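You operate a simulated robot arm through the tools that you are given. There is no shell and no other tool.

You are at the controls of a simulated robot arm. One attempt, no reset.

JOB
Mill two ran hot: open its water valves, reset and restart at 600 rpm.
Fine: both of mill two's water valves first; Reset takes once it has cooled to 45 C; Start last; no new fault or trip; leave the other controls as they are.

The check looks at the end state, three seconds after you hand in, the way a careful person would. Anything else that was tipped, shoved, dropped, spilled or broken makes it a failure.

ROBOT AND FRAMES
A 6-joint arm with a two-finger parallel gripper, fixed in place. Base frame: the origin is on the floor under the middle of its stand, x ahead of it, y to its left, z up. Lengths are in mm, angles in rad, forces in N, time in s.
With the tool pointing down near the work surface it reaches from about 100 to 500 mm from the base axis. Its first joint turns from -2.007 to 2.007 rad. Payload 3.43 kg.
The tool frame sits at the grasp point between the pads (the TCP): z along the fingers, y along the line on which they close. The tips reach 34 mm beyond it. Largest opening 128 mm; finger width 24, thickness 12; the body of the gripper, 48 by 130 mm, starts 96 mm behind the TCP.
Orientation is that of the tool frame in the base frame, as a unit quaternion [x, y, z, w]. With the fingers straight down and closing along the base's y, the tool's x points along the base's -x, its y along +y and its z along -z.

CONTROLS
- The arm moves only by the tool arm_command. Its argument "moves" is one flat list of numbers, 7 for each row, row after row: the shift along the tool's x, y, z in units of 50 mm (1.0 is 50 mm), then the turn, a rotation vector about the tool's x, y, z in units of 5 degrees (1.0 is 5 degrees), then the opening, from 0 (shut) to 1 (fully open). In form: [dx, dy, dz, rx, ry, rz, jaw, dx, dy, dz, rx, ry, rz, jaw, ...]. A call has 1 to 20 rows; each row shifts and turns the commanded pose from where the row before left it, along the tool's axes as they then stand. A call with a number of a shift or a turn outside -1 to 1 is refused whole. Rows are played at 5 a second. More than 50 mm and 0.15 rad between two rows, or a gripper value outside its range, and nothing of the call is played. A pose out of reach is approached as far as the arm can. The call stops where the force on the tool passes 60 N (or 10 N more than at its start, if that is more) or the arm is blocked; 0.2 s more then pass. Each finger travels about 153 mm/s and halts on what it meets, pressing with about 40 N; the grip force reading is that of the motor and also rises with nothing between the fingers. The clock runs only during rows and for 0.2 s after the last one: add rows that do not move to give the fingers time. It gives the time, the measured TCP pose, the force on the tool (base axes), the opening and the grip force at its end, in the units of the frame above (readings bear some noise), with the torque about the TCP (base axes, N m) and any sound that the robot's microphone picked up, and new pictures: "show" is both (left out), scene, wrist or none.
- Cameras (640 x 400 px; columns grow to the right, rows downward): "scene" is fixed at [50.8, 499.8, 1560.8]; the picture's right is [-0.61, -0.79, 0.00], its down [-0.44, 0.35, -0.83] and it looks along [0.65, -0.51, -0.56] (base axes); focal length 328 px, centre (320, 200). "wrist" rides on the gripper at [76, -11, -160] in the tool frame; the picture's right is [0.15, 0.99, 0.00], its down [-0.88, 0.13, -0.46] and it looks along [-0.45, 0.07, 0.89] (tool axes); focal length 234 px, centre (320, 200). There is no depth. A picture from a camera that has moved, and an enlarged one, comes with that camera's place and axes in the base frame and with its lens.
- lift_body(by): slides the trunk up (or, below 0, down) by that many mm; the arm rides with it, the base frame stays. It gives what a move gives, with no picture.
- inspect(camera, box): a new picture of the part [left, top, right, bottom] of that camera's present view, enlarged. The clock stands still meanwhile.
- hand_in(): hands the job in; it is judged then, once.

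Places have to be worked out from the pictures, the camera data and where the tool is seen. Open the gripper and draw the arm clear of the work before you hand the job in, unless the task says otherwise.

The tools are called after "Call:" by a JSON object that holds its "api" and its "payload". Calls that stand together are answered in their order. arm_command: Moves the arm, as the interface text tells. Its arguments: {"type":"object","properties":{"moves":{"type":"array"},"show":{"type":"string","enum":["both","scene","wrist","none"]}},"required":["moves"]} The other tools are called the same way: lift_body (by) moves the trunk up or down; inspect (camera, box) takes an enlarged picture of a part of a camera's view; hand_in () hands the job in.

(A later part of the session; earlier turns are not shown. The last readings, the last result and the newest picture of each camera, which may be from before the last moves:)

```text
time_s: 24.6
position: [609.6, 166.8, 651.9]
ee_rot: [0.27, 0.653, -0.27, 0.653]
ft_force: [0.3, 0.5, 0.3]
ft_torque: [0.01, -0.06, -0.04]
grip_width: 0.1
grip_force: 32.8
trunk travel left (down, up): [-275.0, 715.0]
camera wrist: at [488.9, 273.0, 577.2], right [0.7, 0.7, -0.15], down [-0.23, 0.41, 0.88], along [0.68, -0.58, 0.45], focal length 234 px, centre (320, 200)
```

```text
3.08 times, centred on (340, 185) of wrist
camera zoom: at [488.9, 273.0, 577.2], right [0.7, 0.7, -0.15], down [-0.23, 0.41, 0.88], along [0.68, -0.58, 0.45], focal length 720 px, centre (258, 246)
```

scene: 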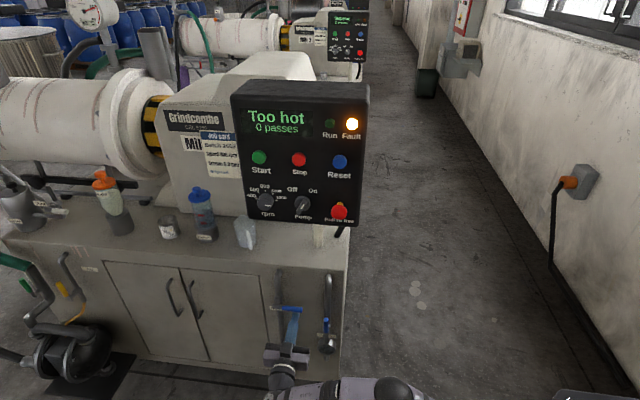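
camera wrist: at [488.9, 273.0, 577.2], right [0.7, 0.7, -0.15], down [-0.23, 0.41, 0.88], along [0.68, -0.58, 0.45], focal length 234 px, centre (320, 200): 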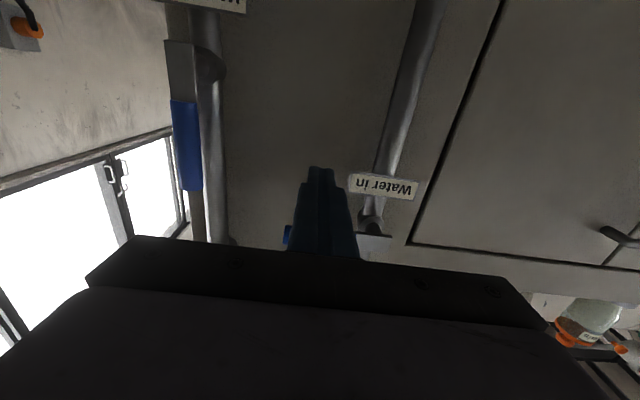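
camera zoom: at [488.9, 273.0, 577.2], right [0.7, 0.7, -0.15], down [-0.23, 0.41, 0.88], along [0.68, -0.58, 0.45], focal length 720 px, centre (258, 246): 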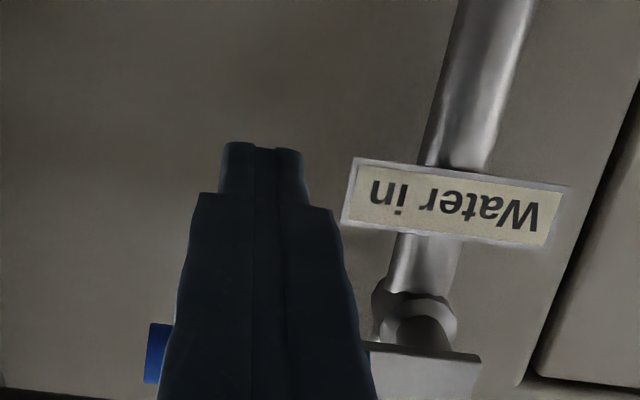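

The geometry matches the first valve, so I use the same rise and arc to bring this lever up toward vertical.

Call:
{"api": "arm_command", "payload": {"moves": [-0.14, 0, 0, 0, 0, 0, 0, -0.14, 0, 0, 0, 0, 0, 0, -0.12, 0, 0, 0, 0, 0, 0, -0.1, 0, 0, 0, 0, 0, 0, -0.1, 0, 0, 0, 0, 0, 0, -0.1, 0, 0, 0, 0, 0, 0, -0.21, -0.04, 0, 0, 0, 0, 0, -0.2, -0.01, 0, 0, 0, 0, 0, -0.22, 0.04, 0, 0, 0, 0, 0, -0.18, 0.09, 0, 0, 0, 0, 0, -0.16, 0.12, 0, 0, 0, 0, 0, -0.14, 0.14, 0, 0, 0, 0, 0, -0.12, 0.16, 0, 0, 0, 0, 0, -0.08, 0.16, 0, 0, 0, 0, 0], "show": "both"}}

Call:
{"api": "inspect", "payload": {"camera": "scene", "box": [220, 250, 360, 370]}}

```text
time_s: 27.6
position: [631.9, 189.6, 751.3]
ee_rot: [0.271, 0.653, -0.271, 0.653]
ft_force: [-0.9, -0.5, -0.8]
ft_torque: [0.02, 0.0, -0.04]
grip_width: 0.0
grip_force: 33.3
trunk travel left (down, up): [-275.0, 715.0]
camera wrist: at [512.1, 294.7, 676.7], right [0.7, 0.7, -0.15], down [-0.23, 0.41, 0.88], along [0.68, -0.58, 0.45], focal length 234 px, centre (320, 200)
```

scene: 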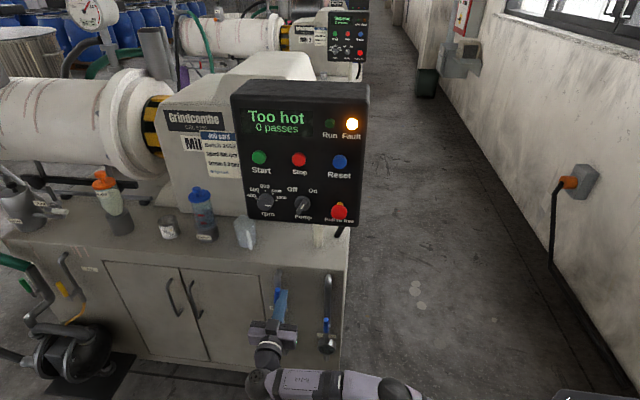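
wrist: 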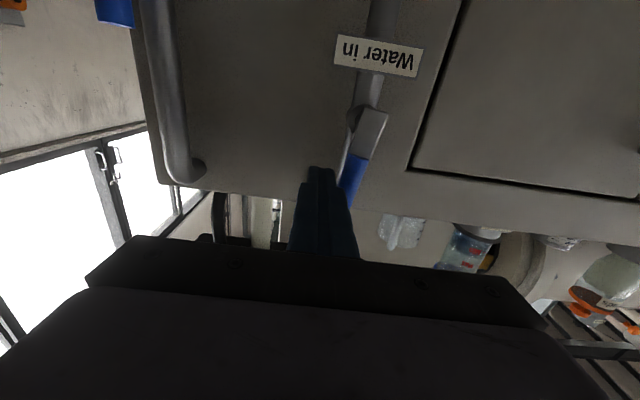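

```text
3.33 times, centred on (290, 310) of scene
camera zoom: at [50.8, 499.8, 1560.8], right [-0.61, -0.79, 0.0], down [-0.44, 0.35, -0.83], along [0.65, -0.51, -0.56], focal length 1093 px, centre (420, -167)
```

zoom: 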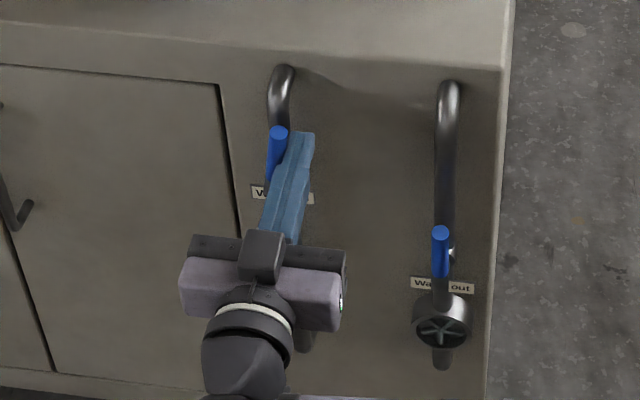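

The in lever followed up as well. I finish it sideways in 2 mm steps to its stop.

Call:
{"api": "arm_command", "payload": {"moves": [0, 0.05, 0, 0, 0, 0, 0, 0, 0.05, 0, 0, 0, 0, 0, 0, 0.05, 0, 0, 0, 0, 0, 0, 0.05, 0, 0, 0, 0, 0, 0, 0.04, 0, 0, 0, 0, 0, 0, 0, 0, 0, 0, 0, 0], "show": "scene"}}

Call:
{"api": "inspect", "payload": {"camera": "scene", "box": [220, 250, 360, 370]}}

```text
time_s: 29.0
position: [640.3, 196.5, 752.7]
ee_rot: [0.272, 0.653, -0.271, 0.653]
ft_force: [-8.1, -6.7, 4.1]
ft_torque: [-0.02, -0.01, -0.11]
grip_width: 0.0
grip_force: 33.1
trunk travel left (down, up): [-275.0, 715.0]
```

scene: 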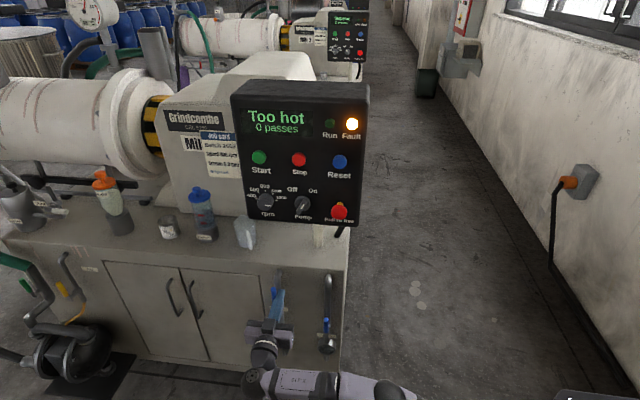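

```text
3.33 times, centred on (290, 310) of scene
camera zoom: at [50.8, 499.8, 1560.8], right [-0.61, -0.79, 0.0], down [-0.44, 0.35, -0.83], along [0.65, -0.51, -0.56], focal length 1093 px, centre (420, -167)
```

zoom: 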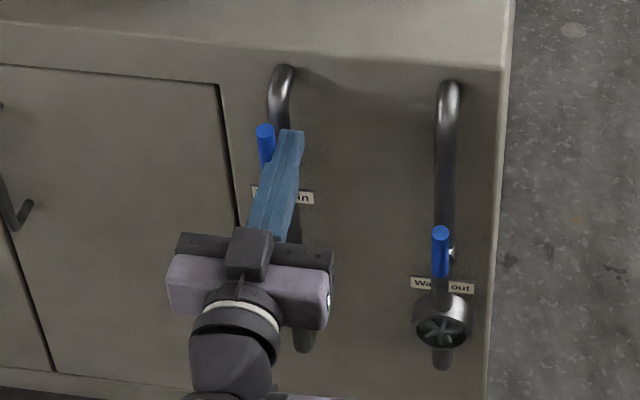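

The force is about 11 N here, the same as just before the stop on the first valve. I push 3 mm more to confirm full travel.

Call:
{"api": "arm_command", "payload": {"moves": [0, 0.03, 0, 0, 0, 0, 0, 0, 0.03, 0, 0, 0, 0, 0, 0, 0, 0, 0, 0, 0, 0], "show": "none"}}

```text
time_s: 29.8
position: [640.0, 196.8, 754.7]
ee_rot: [0.275, 0.651, -0.274, 0.652]
ft_force: [-22.7, -14.1, -2.9]
ft_torque: [-0.08, 0.13, -0.15]
grip_width: 0.0
grip_force: 32.8
trunk travel left (down, up): [-275.0, 715.0]
```

The force rose to about 27 N with no further motion, so the in valve is at its stop. I back off sideways and retract.

Call:
{"api": "arm_command", "payload": {"moves": [0, -0.3, 0, 0, 0, 0, 0, 0, -0.1, -0.6, 0, 0, 0, 0, 0, 0, -0.9, 0, 0, 0, 0, 0, 0, -0.9, 0, 0, 0, 0, 0, 0, 0, 0, 0, 0, 0], "show": "both"}}

Call:
{"api": "inspect", "payload": {"camera": "scene", "box": [220, 250, 360, 370]}}

Call:
{"api": "inspect", "payload": {"camera": "scene", "box": [220, 70, 380, 190]}}

Call:
{"api": "inspect", "payload": {"camera": "wrist", "box": [140, 0, 440, 190]}}

```text
time_s: 31.0
position: [543.0, 271.3, 749.4]
ee_rot: [0.271, 0.653, -0.271, 0.653]
ft_force: [0.6, 0.1, -0.1]
ft_torque: [0.01, -0.01, -0.04]
grip_width: 0.1
grip_force: 33.0
trunk travel left (down, up): [-275.0, 715.0]
camera wrist: at [422.6, 375.5, 674.8], right [0.7, 0.7, -0.15], down [-0.23, 0.41, 0.88], along [0.68, -0.58, 0.45], focal length 234 px, centre (320, 200)
```

scene: 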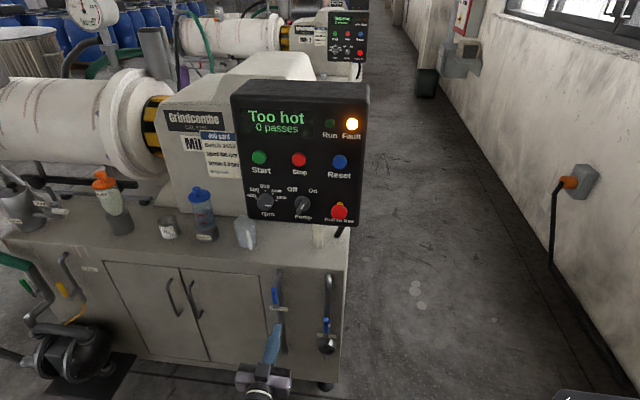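
wrist: 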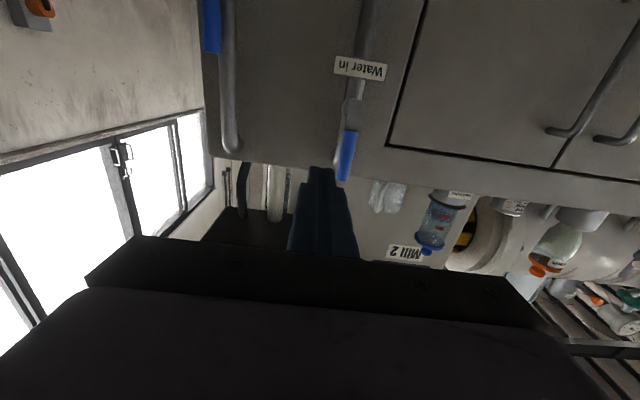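

```text
3.33 times, centred on (290, 310) of scene
camera zoom: at [50.8, 499.8, 1560.8], right [-0.61, -0.79, 0.0], down [-0.44, 0.35, -0.83], along [0.65, -0.51, -0.56], focal length 1093 px, centre (420, -167)
```

zoom: 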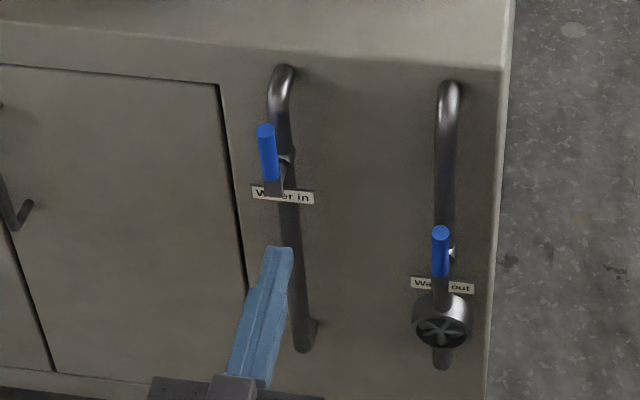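

```text
3.33 times, centred on (300, 130) of scene
camera zoom: at [50.8, 499.8, 1560.8], right [-0.61, -0.79, 0.0], down [-0.44, 0.35, -0.83], along [0.65, -0.51, -0.56], focal length 1093 px, centre (387, 433)
```

zoom: 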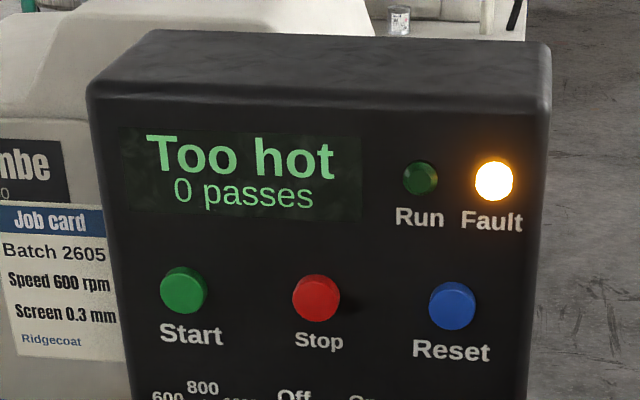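

```text
2.11 times, centred on (290, 95) of wrist
camera zoom: at [422.6, 375.5, 674.8], right [0.7, 0.7, -0.15], down [-0.23, 0.41, 0.88], along [0.68, -0.58, 0.45], focal length 493 px, centre (383, 421)
```

zoom: 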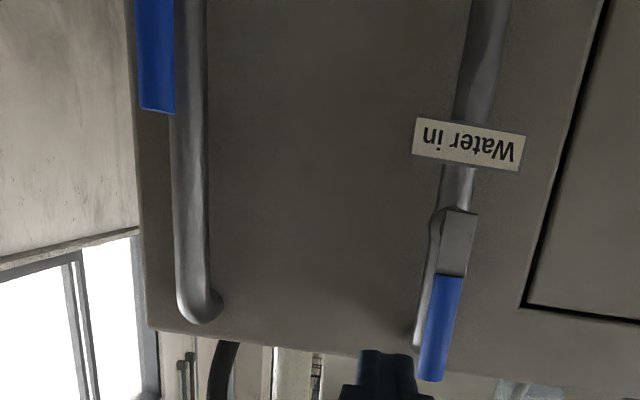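

Both water levers now stand parallel to their pipes. The display shows no temperature, so I'll check the dial gauge over the mill's barrel at the top left.

Call:
{"api": "inspect", "payload": {"camera": "scene", "box": [50, 0, 140, 56]}}

Call:
{"api": "inspect", "payload": {"camera": "scene", "box": [320, 325, 360, 360]}}

```text
7.11 times, centred on (95, 28) of scene
camera zoom: at [50.8, 499.8, 1560.8], right [-0.61, -0.79, 0.0], down [-0.44, 0.35, -0.83], along [0.65, -0.51, -0.56], focal length 2332 px, centre (1920, 1423)
```

zoom: 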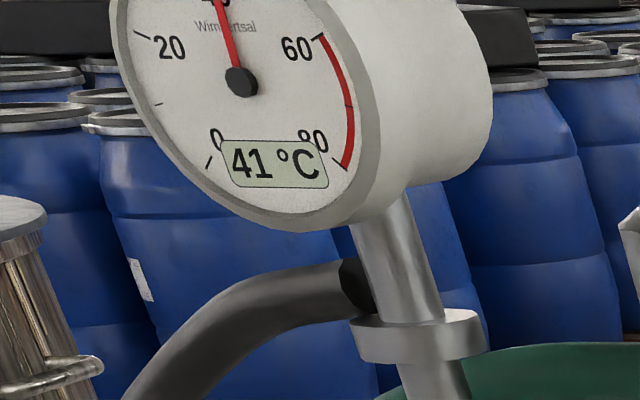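

```text
11.43 times, centred on (340, 342) of scene
camera zoom: at [50.8, 499.8, 1560.8], right [-0.61, -0.79, 0.0], down [-0.44, 0.35, -0.83], along [0.65, -0.51, -0.56], focal length 3748 px, centre (91, -1429)
```

zoom: 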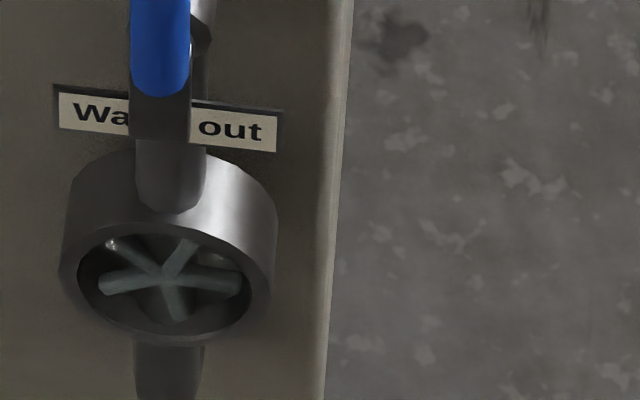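

The gauge on mill two's barrel reads 41 °C, so cooling is under way or already below 45 °C. Next comes the rpm knob, so I raise the trunk 400 mm; the tool tip stays about 130 mm or more in front of the panel.

Call:
{"api": "lift_body", "payload": {"by": 400}}

Call:
{"api": "arm_command", "payload": {"moves": [0, 0, -0.5, 0, 0, 0, 0.55, 0, 0, 0, 0, 0, 0, 0.55, 0, 0, 0, 0, 0, 0, 0.55], "show": "both"}}

Call:
{"api": "inspect", "payload": {"camera": "scene", "box": [50, 0, 140, 56]}}

Call:
{"api": "inspect", "payload": {"camera": "wrist", "box": [140, 0, 460, 200]}}

```text
time_s: 34.8
position: [543.7, 269.7, 1149.2]
ee_rot: [0.272, 0.653, -0.272, 0.653]
ft_force: [-0.6, -0.9, 0.0]
ft_torque: [0.0, 0.0, 0.03]
grip_width: 0.2
grip_force: 32.8
trunk travel left (down, up): [-675.0, 315.0]
```

```text
time_s: 35.6
position: [526.6, 287.5, 1150.1]
ee_rot: [0.271, 0.653, -0.271, 0.654]
ft_force: [-0.1, -0.4, -0.5]
ft_torque: [-0.02, -0.01, 0.03]
grip_width: 70.1
grip_force: 0.1
trunk travel left (down, up): [-675.0, 315.0]
camera wrist: at [405.7, 393.0, 1075.8], right [0.7, 0.7, -0.15], down [-0.23, 0.41, 0.88], along [0.68, -0.58, 0.45], focal length 234 px, centre (320, 200)
```

scene: 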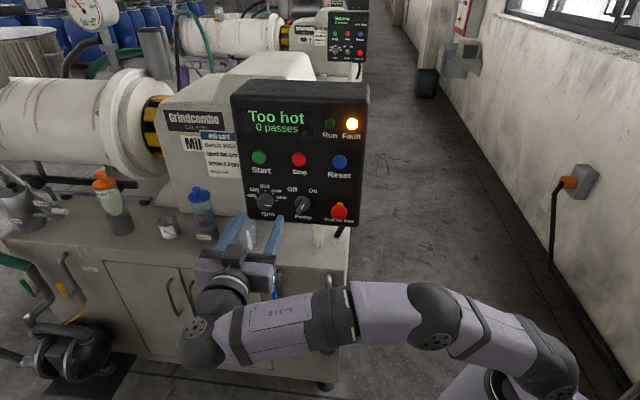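
wrist: 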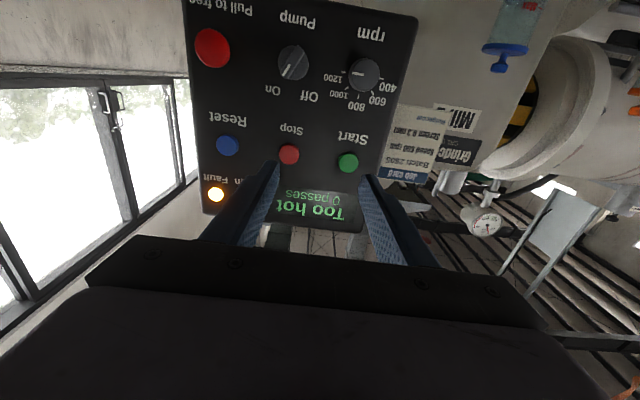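

```text
7.11 times, centred on (95, 28) of scene
camera zoom: at [50.8, 499.8, 1560.8], right [-0.61, -0.79, 0.0], down [-0.44, 0.35, -0.83], along [0.65, -0.51, -0.56], focal length 2332 px, centre (1920, 1423)
```

zoom: 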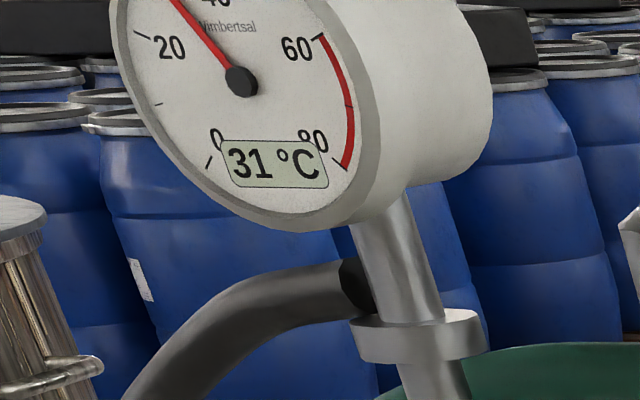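

```text
2.00 times, centred on (300, 100) of wrist
camera zoom: at [405.7, 393.0, 1075.8], right [0.7, 0.7, -0.15], down [-0.23, 0.41, 0.88], along [0.68, -0.58, 0.45], focal length 468 px, centre (360, 400)
```

zoom: 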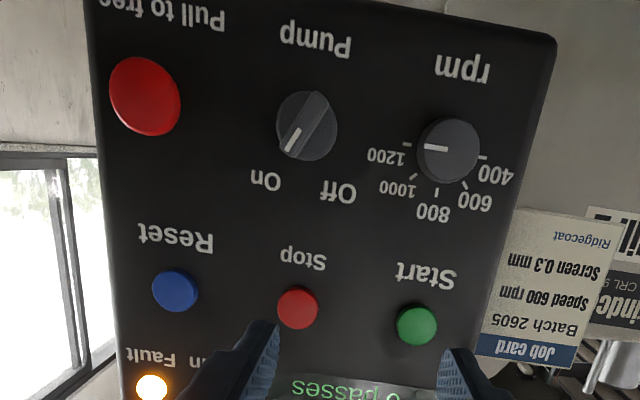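

The gauge has dropped to 31 °C, so the mill is cool enough for Reset. From this head-on view I refine the rpm knob front to e ≈ 624, n ≈ -368, z ≈ 1060, about 41 mm across, with the panel square to the tool. I move to a pre-grasp about 30 mm in front of it.

Call:
{"api": "arm_command", "payload": {"moves": [0.6, 0.32, 0.4, 0, 0, 0, 0.55, 0.6, 0.32, 0.6, 0, 0, 0, 0.55, 0.6, 0.32, 0.8, 0, 0, 0, 0.55, 0, 0, 0.8, 0, 0, 0, 0.55, 0, 0, 0, 0, 0, 0, 0.55], "show": "both"}}

Call:
{"api": "inspect", "payload": {"camera": "wrist", "box": [220, 100, 440, 240]}}

Call:
{"api": "inspect", "payload": {"camera": "scene", "box": [200, 150, 380, 270]}}

```text
refused: row 3 steps farther than a row can; nothing moved
```

```text
2.86 times, centred on (330, 170) of wrist
camera zoom: at [405.7, 393.0, 1075.8], right [0.7, 0.7, -0.15], down [-0.23, 0.41, 0.88], along [0.68, -0.58, 0.45], focal length 669 px, centre (291, 286)
```

zoom: 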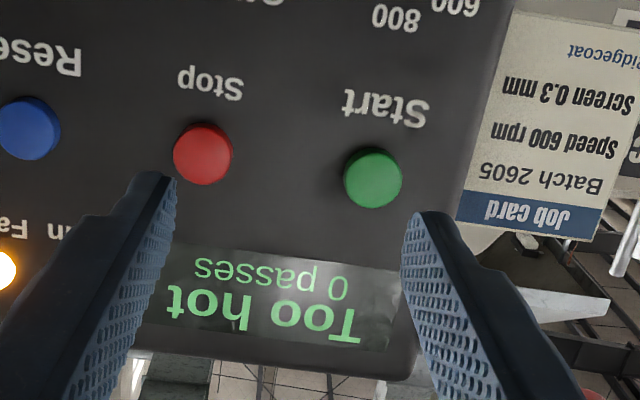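

```text
3.33 times, centred on (290, 210) of scene
camera zoom: at [50.8, 499.8, 1560.8], right [-0.61, -0.79, 0.0], down [-0.44, 0.35, -0.83], along [0.65, -0.51, -0.56], focal length 1093 px, centre (420, 167)
```

zoom: 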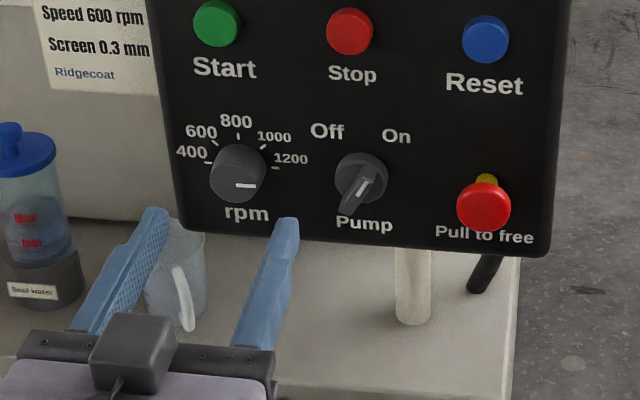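

The call was refused because one row stepped more than 50 mm in combination. I resend the same move split into smaller rows.

Call:
{"api": "arm_command", "payload": {"moves": [0.6, 0.32, 0.3, 0, 0, 0, 0.55, 0.6, 0.32, 0.3, 0, 0, 0, 0.55, 0.6, 0.32, 0.5, 0, 0, 0, 0.55, 0, 0, 0.75, 0, 0, 0, 0.55, 0, 0, 0.75, 0, 0, 0, 0.55, 0, 0, 0, 0, 0, 0, 0.55], "show": "both"}}

Call:
{"api": "inspect", "payload": {"camera": "wrist", "box": [220, 100, 440, 240]}}

Call:
{"api": "inspect", "payload": {"camera": "scene", "box": [200, 150, 380, 270]}}

```text
time_s: 37.0
position: [651.5, 229.1, 1059.1]
ee_rot: [0.271, 0.653, -0.271, 0.653]
ft_force: [1.1, -0.7, -0.1]
ft_torque: [-0.02, -0.01, 0.03]
grip_width: 70.3
grip_force: 0.0
trunk travel left (down, up): [-675.0, 315.0]
camera wrist: at [530.3, 335.0, 984.7], right [0.7, 0.7, -0.15], down [-0.23, 0.41, 0.88], along [0.68, -0.58, 0.45], focal length 234 px, centre (320, 200)
```

scene: 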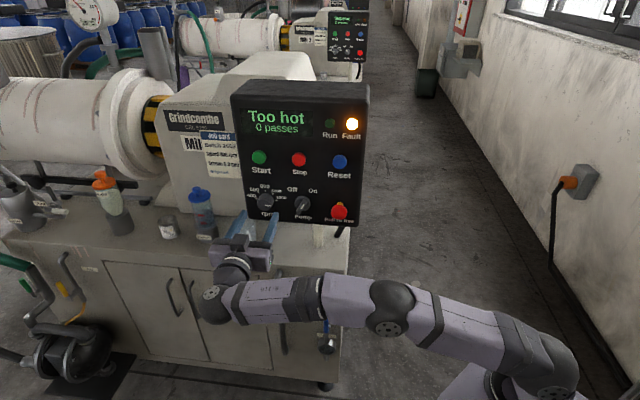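
wrist: 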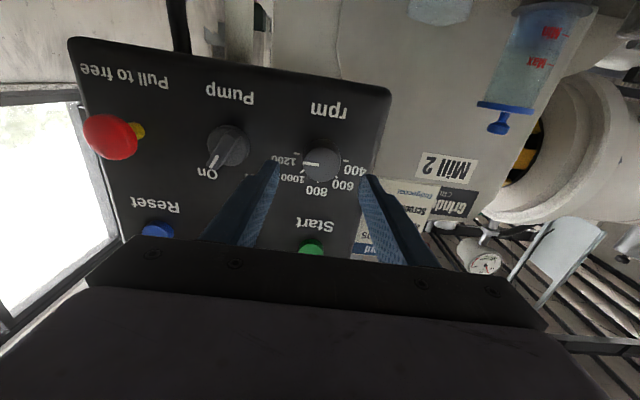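

```text
2.86 times, centred on (330, 170) of wrist
camera zoom: at [530.3, 335.0, 984.7], right [0.7, 0.7, -0.15], down [-0.23, 0.41, 0.88], along [0.68, -0.58, 0.45], focal length 669 px, centre (291, 286)
```

zoom: 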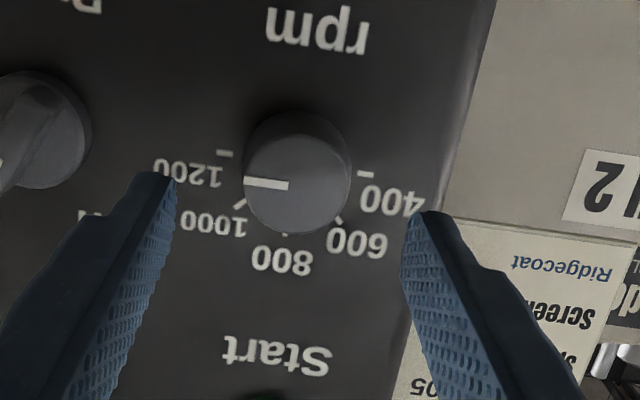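

```text
3.33 times, centred on (290, 210) of scene
camera zoom: at [50.8, 499.8, 1560.8], right [-0.61, -0.79, 0.0], down [-0.44, 0.35, -0.83], along [0.65, -0.51, -0.56], focal length 1093 px, centre (420, 167)
```

zoom: 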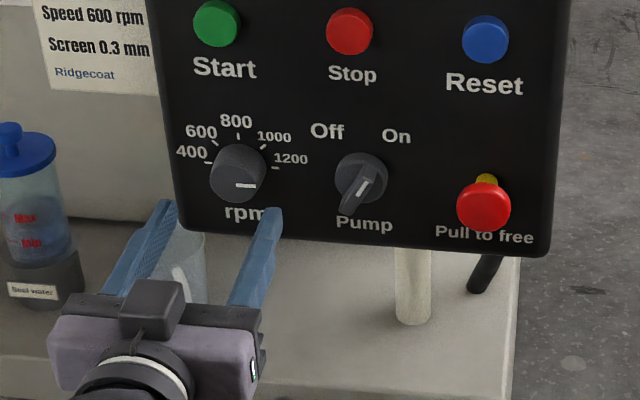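

The TCP is at e = 622.7, z = 1059 and the knob centre measures e ≈ 625.5, z ≈ 1060. I shift 3 mm over and roll the gripper +70° so one grip can cover the 135° counter-clockwise turn from 1200 to 600.

Call:
{"api": "arm_command", "payload": {"moves": [0, 0.056, 0, 0, 0, 0, 0.55, 0, 0, 0, 0, 0, 1, 0.55, 0, 0, 0, 0, 0, 1, 0.55, 0, 0, 0, 0, 0, 1, 0.55, 0, 0, 0, 0, 0, 1, 0.55, 0, 0, 0, 0, 0, 1, 0.55, 0, 0, 0, 0, 0, 1, 0.55, 0, 0, 0, 0, 0, 1, 0.55, 0, 0, 0, 0, 0, 1, 0.55, 0, 0, 0, 0, 0, 1, 0.55, 0, 0, 0, 0, 0, 1, 0.55, 0, 0, 0, 0, 0, 1, 0.55, 0, 0, 0, 0, 0, 1, 0.55, 0, 0, 0, 0, 0, 1, 0.55, 0, 0, 0, 0, 0, 1, 0.55, 0, 0, 0, 0, 0, 0, 0.55], "show": "both"}}

Call:
{"api": "inspect", "payload": {"camera": "wrist", "box": [220, 100, 440, 240]}}

Call:
{"api": "inspect", "payload": {"camera": "scene", "box": [200, 150, 380, 270]}}

```text
time_s: 40.4
position: [655.9, 232.8, 1059.2]
ee_rot: [0.598, 0.379, 0.151, 0.69]
ft_force: [-0.6, -0.3, 0.1]
ft_torque: [-0.01, -0.03, 0.03]
grip_width: 70.3
grip_force: 0.1
trunk travel left (down, up): [-675.0, 315.0]
camera wrist: at [590.2, 393.6, 1024.9], right [0.34, 0.34, 0.88], down [-0.88, -0.23, 0.42], along [0.34, -0.91, 0.22], focal length 234 px, centre (320, 200)
```

scene: 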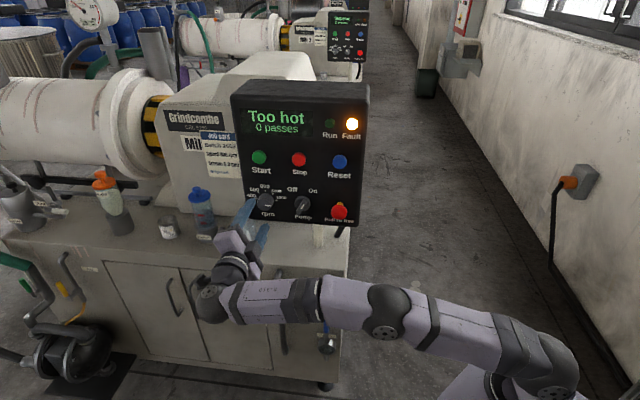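
wrist: 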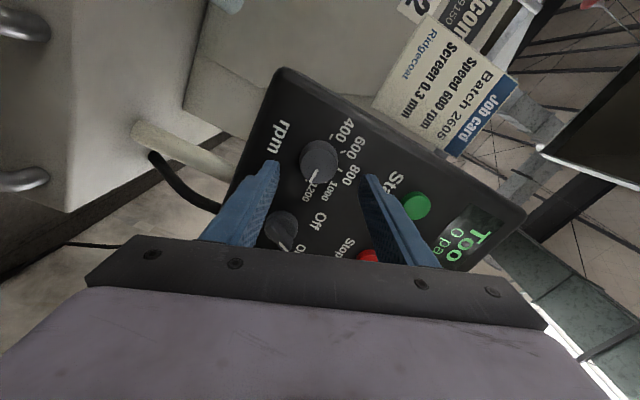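

```text
2.86 times, centred on (330, 170) of wrist
camera zoom: at [590.2, 393.6, 1024.9], right [0.34, 0.34, 0.88], down [-0.88, -0.23, 0.42], along [0.34, -0.91, 0.22], focal length 669 px, centre (291, 286)
```

zoom: 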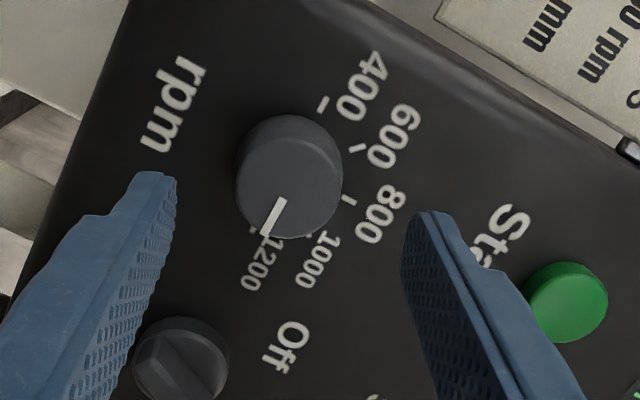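

```text
3.33 times, centred on (290, 210) of scene
camera zoom: at [50.8, 499.8, 1560.8], right [-0.61, -0.79, 0.0], down [-0.44, 0.35, -0.83], along [0.65, -0.51, -0.56], focal length 1093 px, centre (420, 167)
```

zoom: 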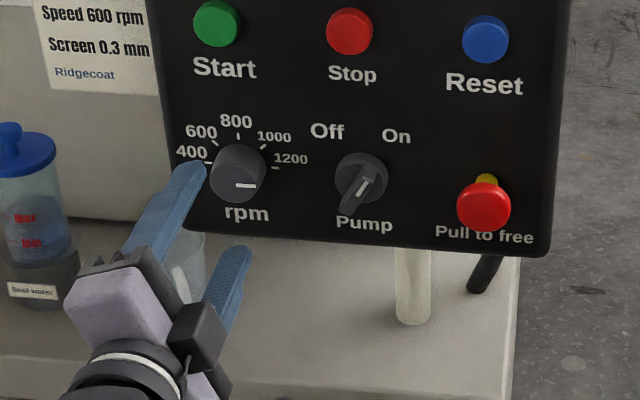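

The knob sits within about 1 mm of the tool axis in this view. I advance 57 mm so the pads straddle it, with the tips stopping about 13 mm short of the panel face.

Call:
{"api": "arm_command", "payload": {"moves": [0, 0, 0.38, 0, 0, 0, 0.55, 0, 0, 0.38, 0, 0, 0, 0.55, 0, 0, 0.38, 0, 0, 0, 0.55, 0, 0, 0, 0, 0, 0, 0.55], "show": "both"}}

Call:
{"api": "inspect", "payload": {"camera": "wrist", "box": [220, 100, 440, 240]}}

Call:
{"api": "inspect", "payload": {"camera": "scene", "box": [200, 150, 380, 270]}}

```text
time_s: 41.4
position: [696.9, 188.7, 1059.8]
ee_rot: [0.596, 0.381, 0.153, 0.69]
ft_force: [0.2, 0.1, 0.0]
ft_torque: [-0.02, -0.01, 0.0]
grip_width: 70.1
grip_force: 0.1
trunk travel left (down, up): [-675.0, 315.0]
camera wrist: at [630.1, 350.8, 1024.9], right [0.34, 0.34, 0.88], down [-0.88, -0.23, 0.42], along [0.35, -0.91, 0.22], focal length 234 px, centre (320, 200)
```

scene: 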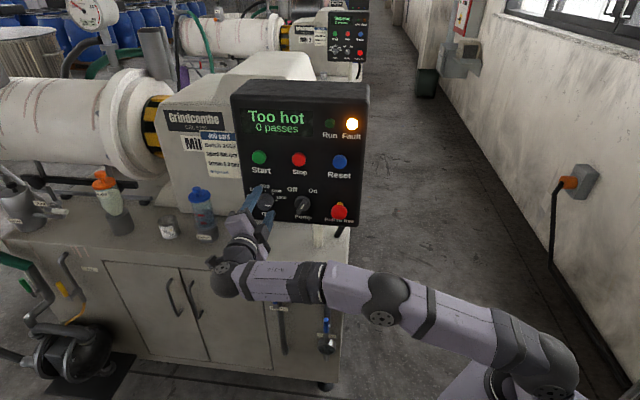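
wrist: 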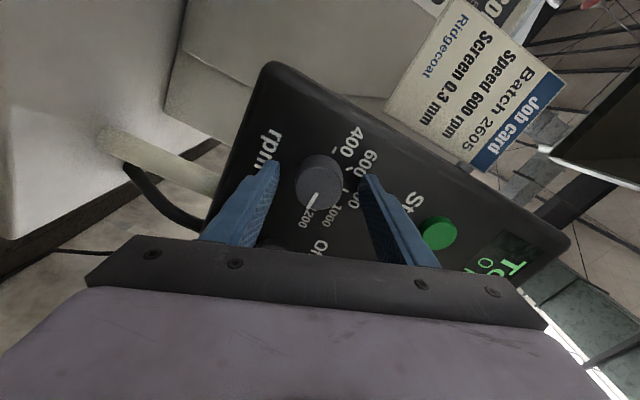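

```text
2.86 times, centred on (330, 170) of wrist
camera zoom: at [630.1, 350.8, 1024.9], right [0.34, 0.34, 0.88], down [-0.88, -0.23, 0.42], along [0.35, -0.91, 0.22], focal length 669 px, centre (291, 286)
```

zoom: 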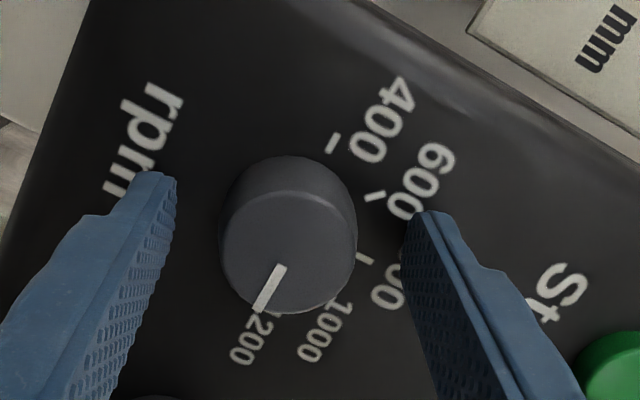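

```text
3.33 times, centred on (290, 210) of scene
camera zoom: at [50.8, 499.8, 1560.8], right [-0.61, -0.79, 0.0], down [-0.44, 0.35, -0.83], along [0.65, -0.51, -0.56], focal length 1093 px, centre (420, 167)
```

zoom: 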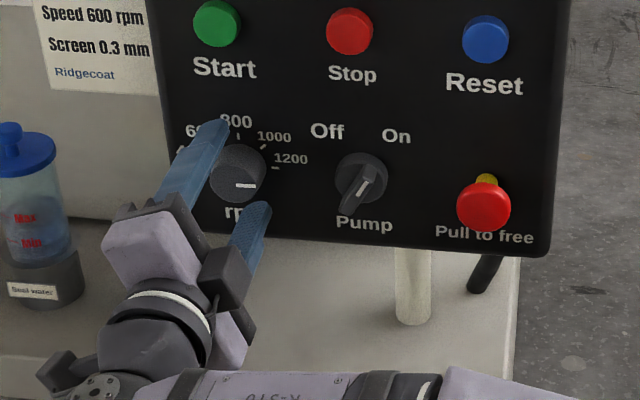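

The knob is centred between the pads, with roughly 20 mm of overlap. I close the gripper on it.

Call:
{"api": "arm_command", "payload": {"moves": [0, 0, 0, 0, 0, 0, 0.45, 0, 0, 0, 0, 0, 0, 0.35, 0, 0, 0, 0, 0, 0, 0.2, 0, 0, 0, 0, 0, 0, 0], "show": "both"}}

Call:
{"api": "inspect", "payload": {"camera": "wrist", "box": [220, 100, 440, 240]}}

```text
time_s: 42.4
position: [695.8, 190.7, 1059.4]
ee_rot: [0.596, 0.381, 0.152, 0.69]
ft_force: [-2.6, -1.0, -5.0]
ft_torque: [0.15, 0.15, -0.11]
grip_width: 41.0
grip_force: 44.7
trunk travel left (down, up): [-675.0, 315.0]
camera wrist: at [630.0, 350.7, 1024.3], right [0.34, 0.34, 0.88], down [-0.88, -0.23, 0.43], along [0.35, -0.91, 0.22], focal length 234 px, centre (320, 200)
```

scene: 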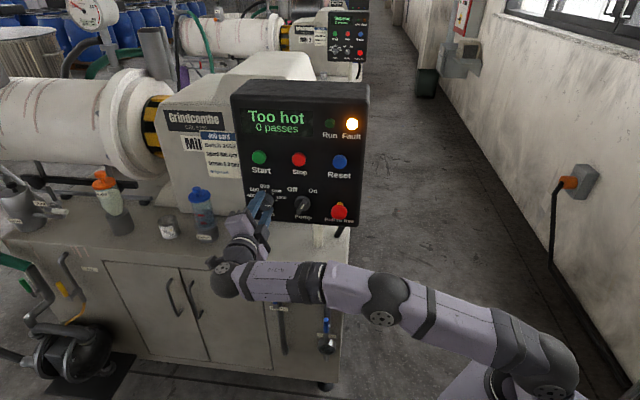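
wrist: 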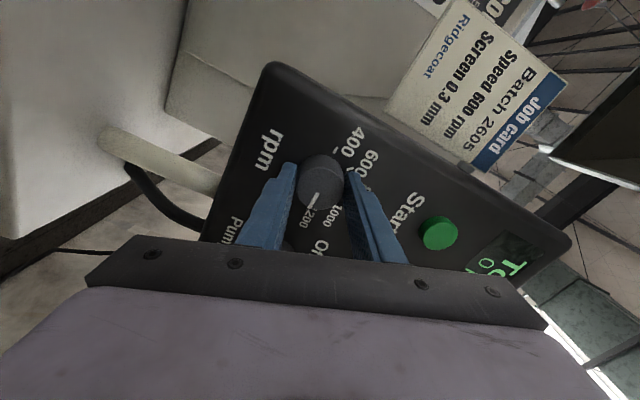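

```text
2.86 times, centred on (330, 170) of wrist
camera zoom: at [630.0, 350.7, 1024.3], right [0.34, 0.34, 0.88], down [-0.88, -0.23, 0.43], along [0.35, -0.91, 0.22], focal length 669 px, centre (291, 286)
```

zoom: 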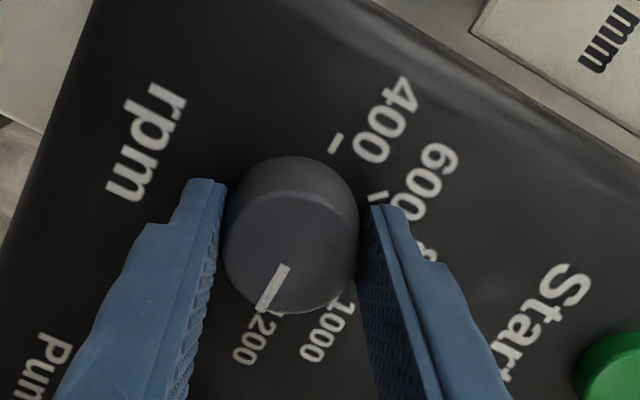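

The grip holds at 41 mm with small side forces. I turn counter-clockwise 45° first and check that the mark follows.

Call:
{"api": "arm_command", "payload": {"moves": [0, 0, 0, 0, 0, -1, 0, 0, 0, 0, 0, 0, -1, 0, 0, 0, 0, 0, 0, -1, 0, 0, 0, 0, 0, 0, -1, 0, 0, 0, 0, 0, 0, -1, 0, 0, 0, 0, 0, 0, -1, 0, 0, 0, 0, 0, 0, -1, 0, 0, 0, 0, 0, 0, -1, 0, 0, 0, 0, 0, 0, -1, 0, 0, 0, 0, 0, 0, 0, 0], "show": "both"}}

Call:
{"api": "inspect", "payload": {"camera": "wrist", "box": [220, 100, 440, 240]}}

```text
time_s: 44.6
position: [694.2, 189.2, 1059.4]
ee_rot: [0.405, 0.58, -0.123, 0.696]
ft_force: [3.8, -9.1, -4.6]
ft_torque: [-0.24, -0.26, -0.37]
grip_width: 40.7
grip_force: 44.9
trunk travel left (down, up): [-675.0, 315.0]
camera wrist: at [597.3, 318.3, 986.9], right [0.68, 0.68, 0.28], down [-0.5, 0.14, 0.85], along [0.54, -0.72, 0.44], focal length 234 px, centre (320, 200)
```

scene: 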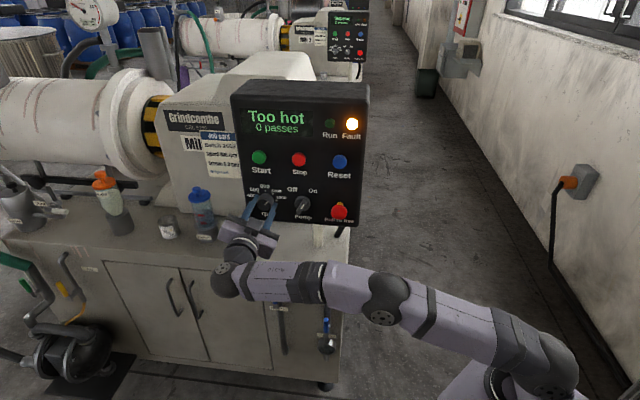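
wrist: 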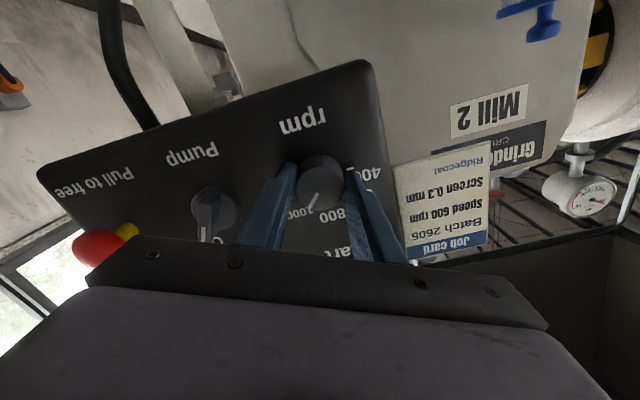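

```text
2.86 times, centred on (330, 170) of wrist
camera zoom: at [597.3, 318.3, 986.9], right [0.68, 0.68, 0.28], down [-0.5, 0.14, 0.85], along [0.54, -0.72, 0.44], focal length 669 px, centre (291, 286)
```

zoom: 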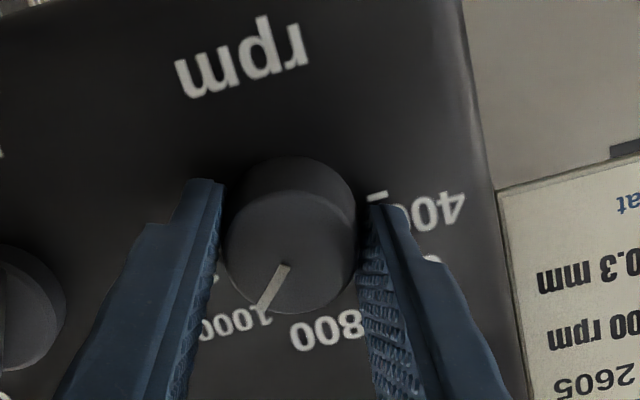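

The mark turned with the grip and now points at 1000; side forces are about 10 N. I continue another 45° toward 800.

Call:
{"api": "arm_command", "payload": {"moves": [0, 0, 0, 0, 0, -1, 0, 0, 0, 0, 0, 0, -1, 0, 0, 0, 0, 0, 0, -1, 0, 0, 0, 0, 0, 0, -1, 0, 0, 0, 0, 0, 0, -1, 0, 0, 0, 0, 0, 0, -1, 0, 0, 0, 0, 0, 0, -1, 0, 0, 0, 0, 0, 0, -1, 0, 0, 0, 0, 0, 0, -1, 0, 0, 0, 0, 0, 0, 0, 0], "show": "both"}}

Call:
{"api": "inspect", "payload": {"camera": "wrist", "box": [220, 100, 440, 240]}}

```text
time_s: 46.8
position: [694.8, 190.3, 1060.5]
ee_rot: [0.153, 0.692, -0.38, 0.595]
ft_force: [-4.1, -14.9, -9.8]
ft_torque: [0.05, 0.05, -0.38]
grip_width: 40.9
grip_force: 44.4
trunk travel left (down, up): [-675.0, 315.0]
camera wrist: at [555.6, 276.9, 993.3], right [0.62, 0.62, -0.48], down [-0.02, 0.62, 0.78], along [0.78, -0.48, 0.4], focal length 234 px, centre (320, 200)
```

scene: 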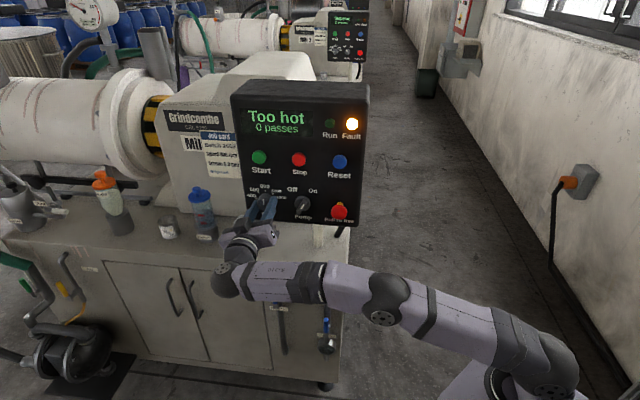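
wrist: 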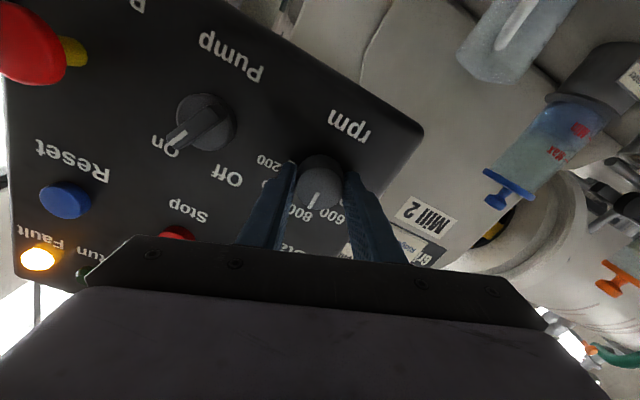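

```text
2.86 times, centred on (330, 170) of wrist
camera zoom: at [555.6, 276.9, 993.3], right [0.62, 0.62, -0.48], down [-0.02, 0.62, 0.78], along [0.78, -0.48, 0.4], focal length 669 px, centre (291, 286)
```

zoom: 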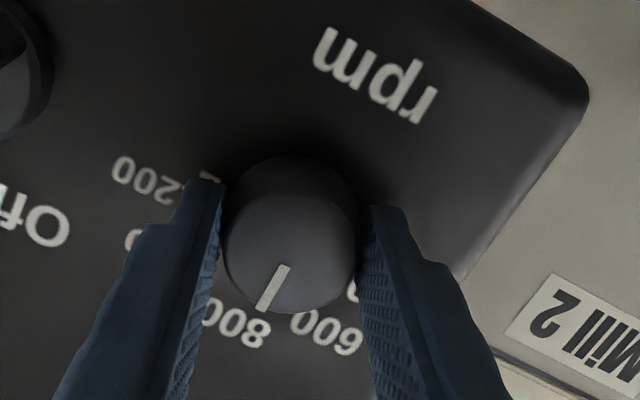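

The mark now points at 800, with side force about 18 N and the mark fixed relative to the pads. I turn the final 45° to 600.

Call:
{"api": "arm_command", "payload": {"moves": [0, 0, 0, 0, 0, -1, 0, 0, 0, 0, 0, 0, -1, 0, 0, 0, 0, 0, 0, -1, 0, 0, 0, 0, 0, 0, -1, 0, 0, 0, 0, 0, 0, -1, 0, 0, 0, 0, 0, 0, -1, 0, 0, 0, 0, 0, 0, -1, 0, 0, 0, 0, 0, 0, -1, 0, 0, 0, 0, 0, 0, -1, 0, 0, 0, 0, 0, 0, 0, 0], "show": "both"}}

Call:
{"api": "inspect", "payload": {"camera": "wrist", "box": [220, 100, 440, 240]}}

```text
time_s: 49.0
position: [693.9, 189.3, 1059.7]
ee_rot: [-0.123, 0.698, -0.579, 0.404]
ft_force: [-4.8, -15.1, -9.3]
ft_torque: [0.24, 0.23, -0.57]
grip_width: 40.7
grip_force: 45.3
trunk travel left (down, up): [-675.0, 315.0]
camera wrist: at [529.2, 250.7, 1039.3], right [0.2, 0.2, -0.96], down [0.28, 0.92, 0.26], along [0.94, -0.32, 0.13], focal length 234 px, centre (320, 200)
```

scene: 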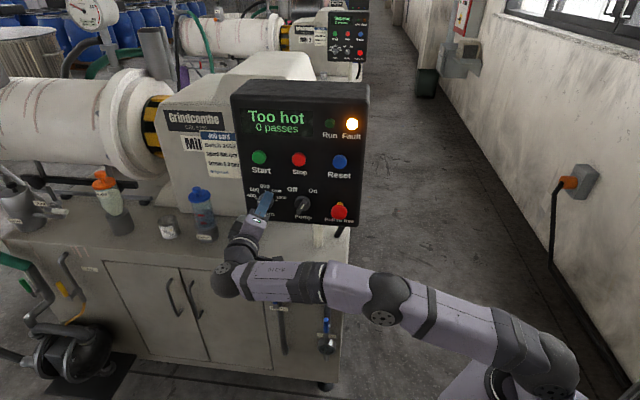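
wrist: 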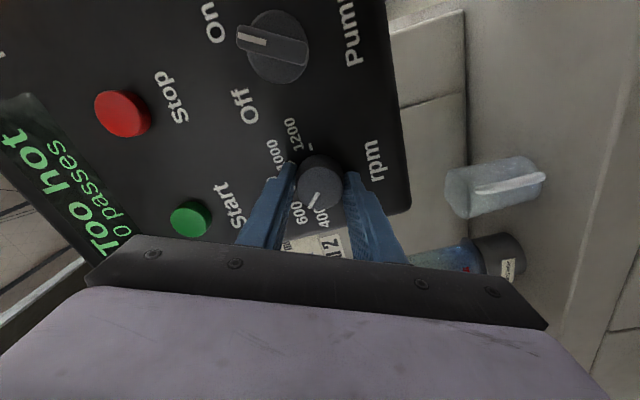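

```text
2.86 times, centred on (330, 170) of wrist
camera zoom: at [529.2, 250.7, 1039.3], right [0.2, 0.2, -0.96], down [0.28, 0.92, 0.26], along [0.94, -0.32, 0.13], focal length 669 px, centre (291, 286)
```

zoom: 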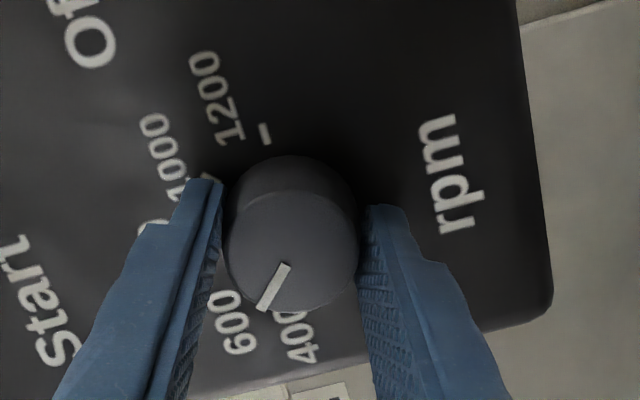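

The mark lines up with 600 just as it did with each earlier label. I release the knob and back straight off.

Call:
{"api": "arm_command", "payload": {"moves": [0, 0, 0, 0, 0, 0, 0.3, 0, 0, 0, 0, 0, 0, 0.45, 0, 0, 0, 0, 0, 0, 0.6, 0, 0, 0, 0, 0, 0, 0.6, 0, 0, -0.6, 0, 0, 0, 0.6, 0, 0, -0.9, 0, 0, 0, 0.6, 0, 0, -0.9, 0, 0, 0, 0.6, 0, 0, 0, 0, 0, 0, 0.6], "show": "both"}}

Call:
{"api": "inspect", "payload": {"camera": "wrist", "box": [160, 40, 480, 240]}}

Call:
{"api": "inspect", "payload": {"camera": "scene", "box": [200, 130, 380, 250]}}

```text
time_s: 50.8
position: [608.9, 274.6, 1058.4]
ee_rot: [-0.123, 0.696, -0.579, 0.405]
ft_force: [0.2, 0.4, 0.0]
ft_torque: [-0.01, 0.05, -0.03]
grip_width: 76.9
grip_force: 0.0
trunk travel left (down, up): [-675.0, 315.0]
camera wrist: at [444.5, 336.7, 1037.0], right [0.2, 0.2, -0.96], down [0.28, 0.93, 0.25], along [0.94, -0.32, 0.13], focal length 234 px, centre (320, 200)
```

scene: 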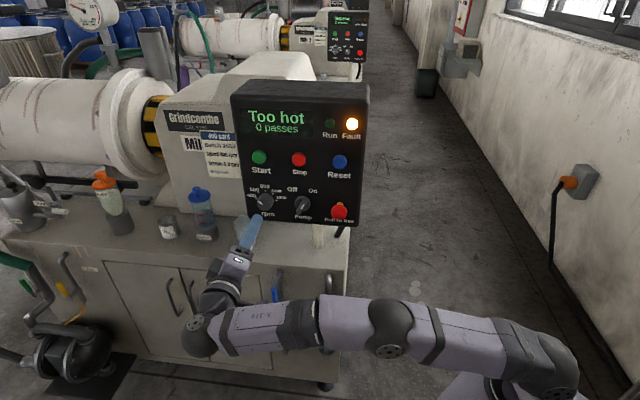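
wrist: 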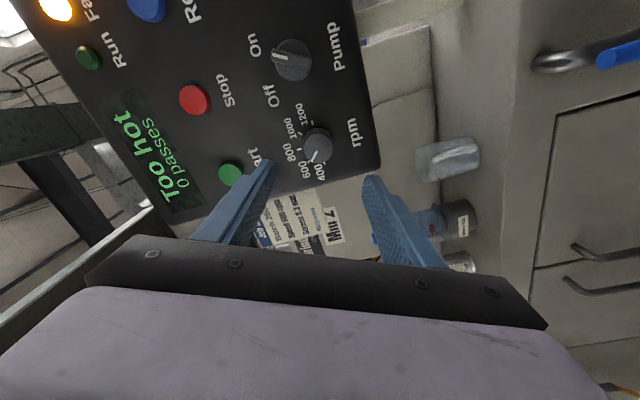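

```text
2.00 times, centred on (320, 140) of wrist
camera zoom: at [444.5, 336.7, 1037.0], right [0.2, 0.2, -0.96], down [0.28, 0.93, 0.25], along [0.94, -0.32, 0.13], focal length 468 px, centre (320, 320)
```

zoom: 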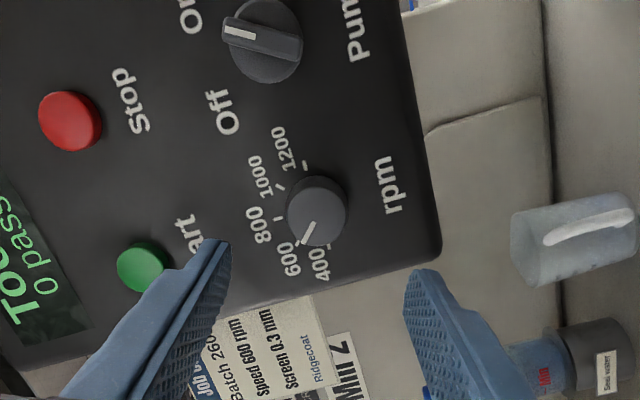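

```text
3.33 times, centred on (290, 190) of scene
camera zoom: at [50.8, 499.8, 1560.8], right [-0.61, -0.79, 0.0], down [-0.44, 0.35, -0.83], along [0.65, -0.51, -0.56], focal length 1093 px, centre (420, 233)
```

zoom: 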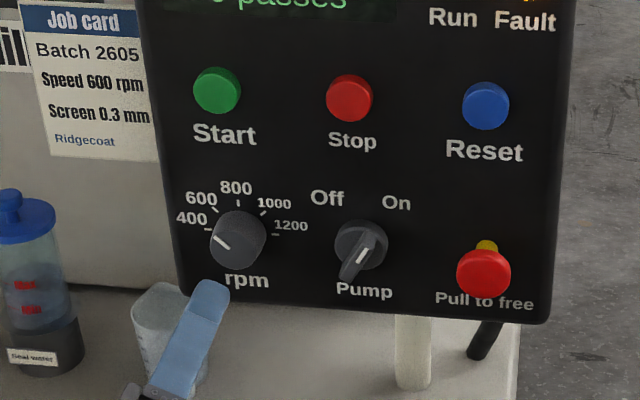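

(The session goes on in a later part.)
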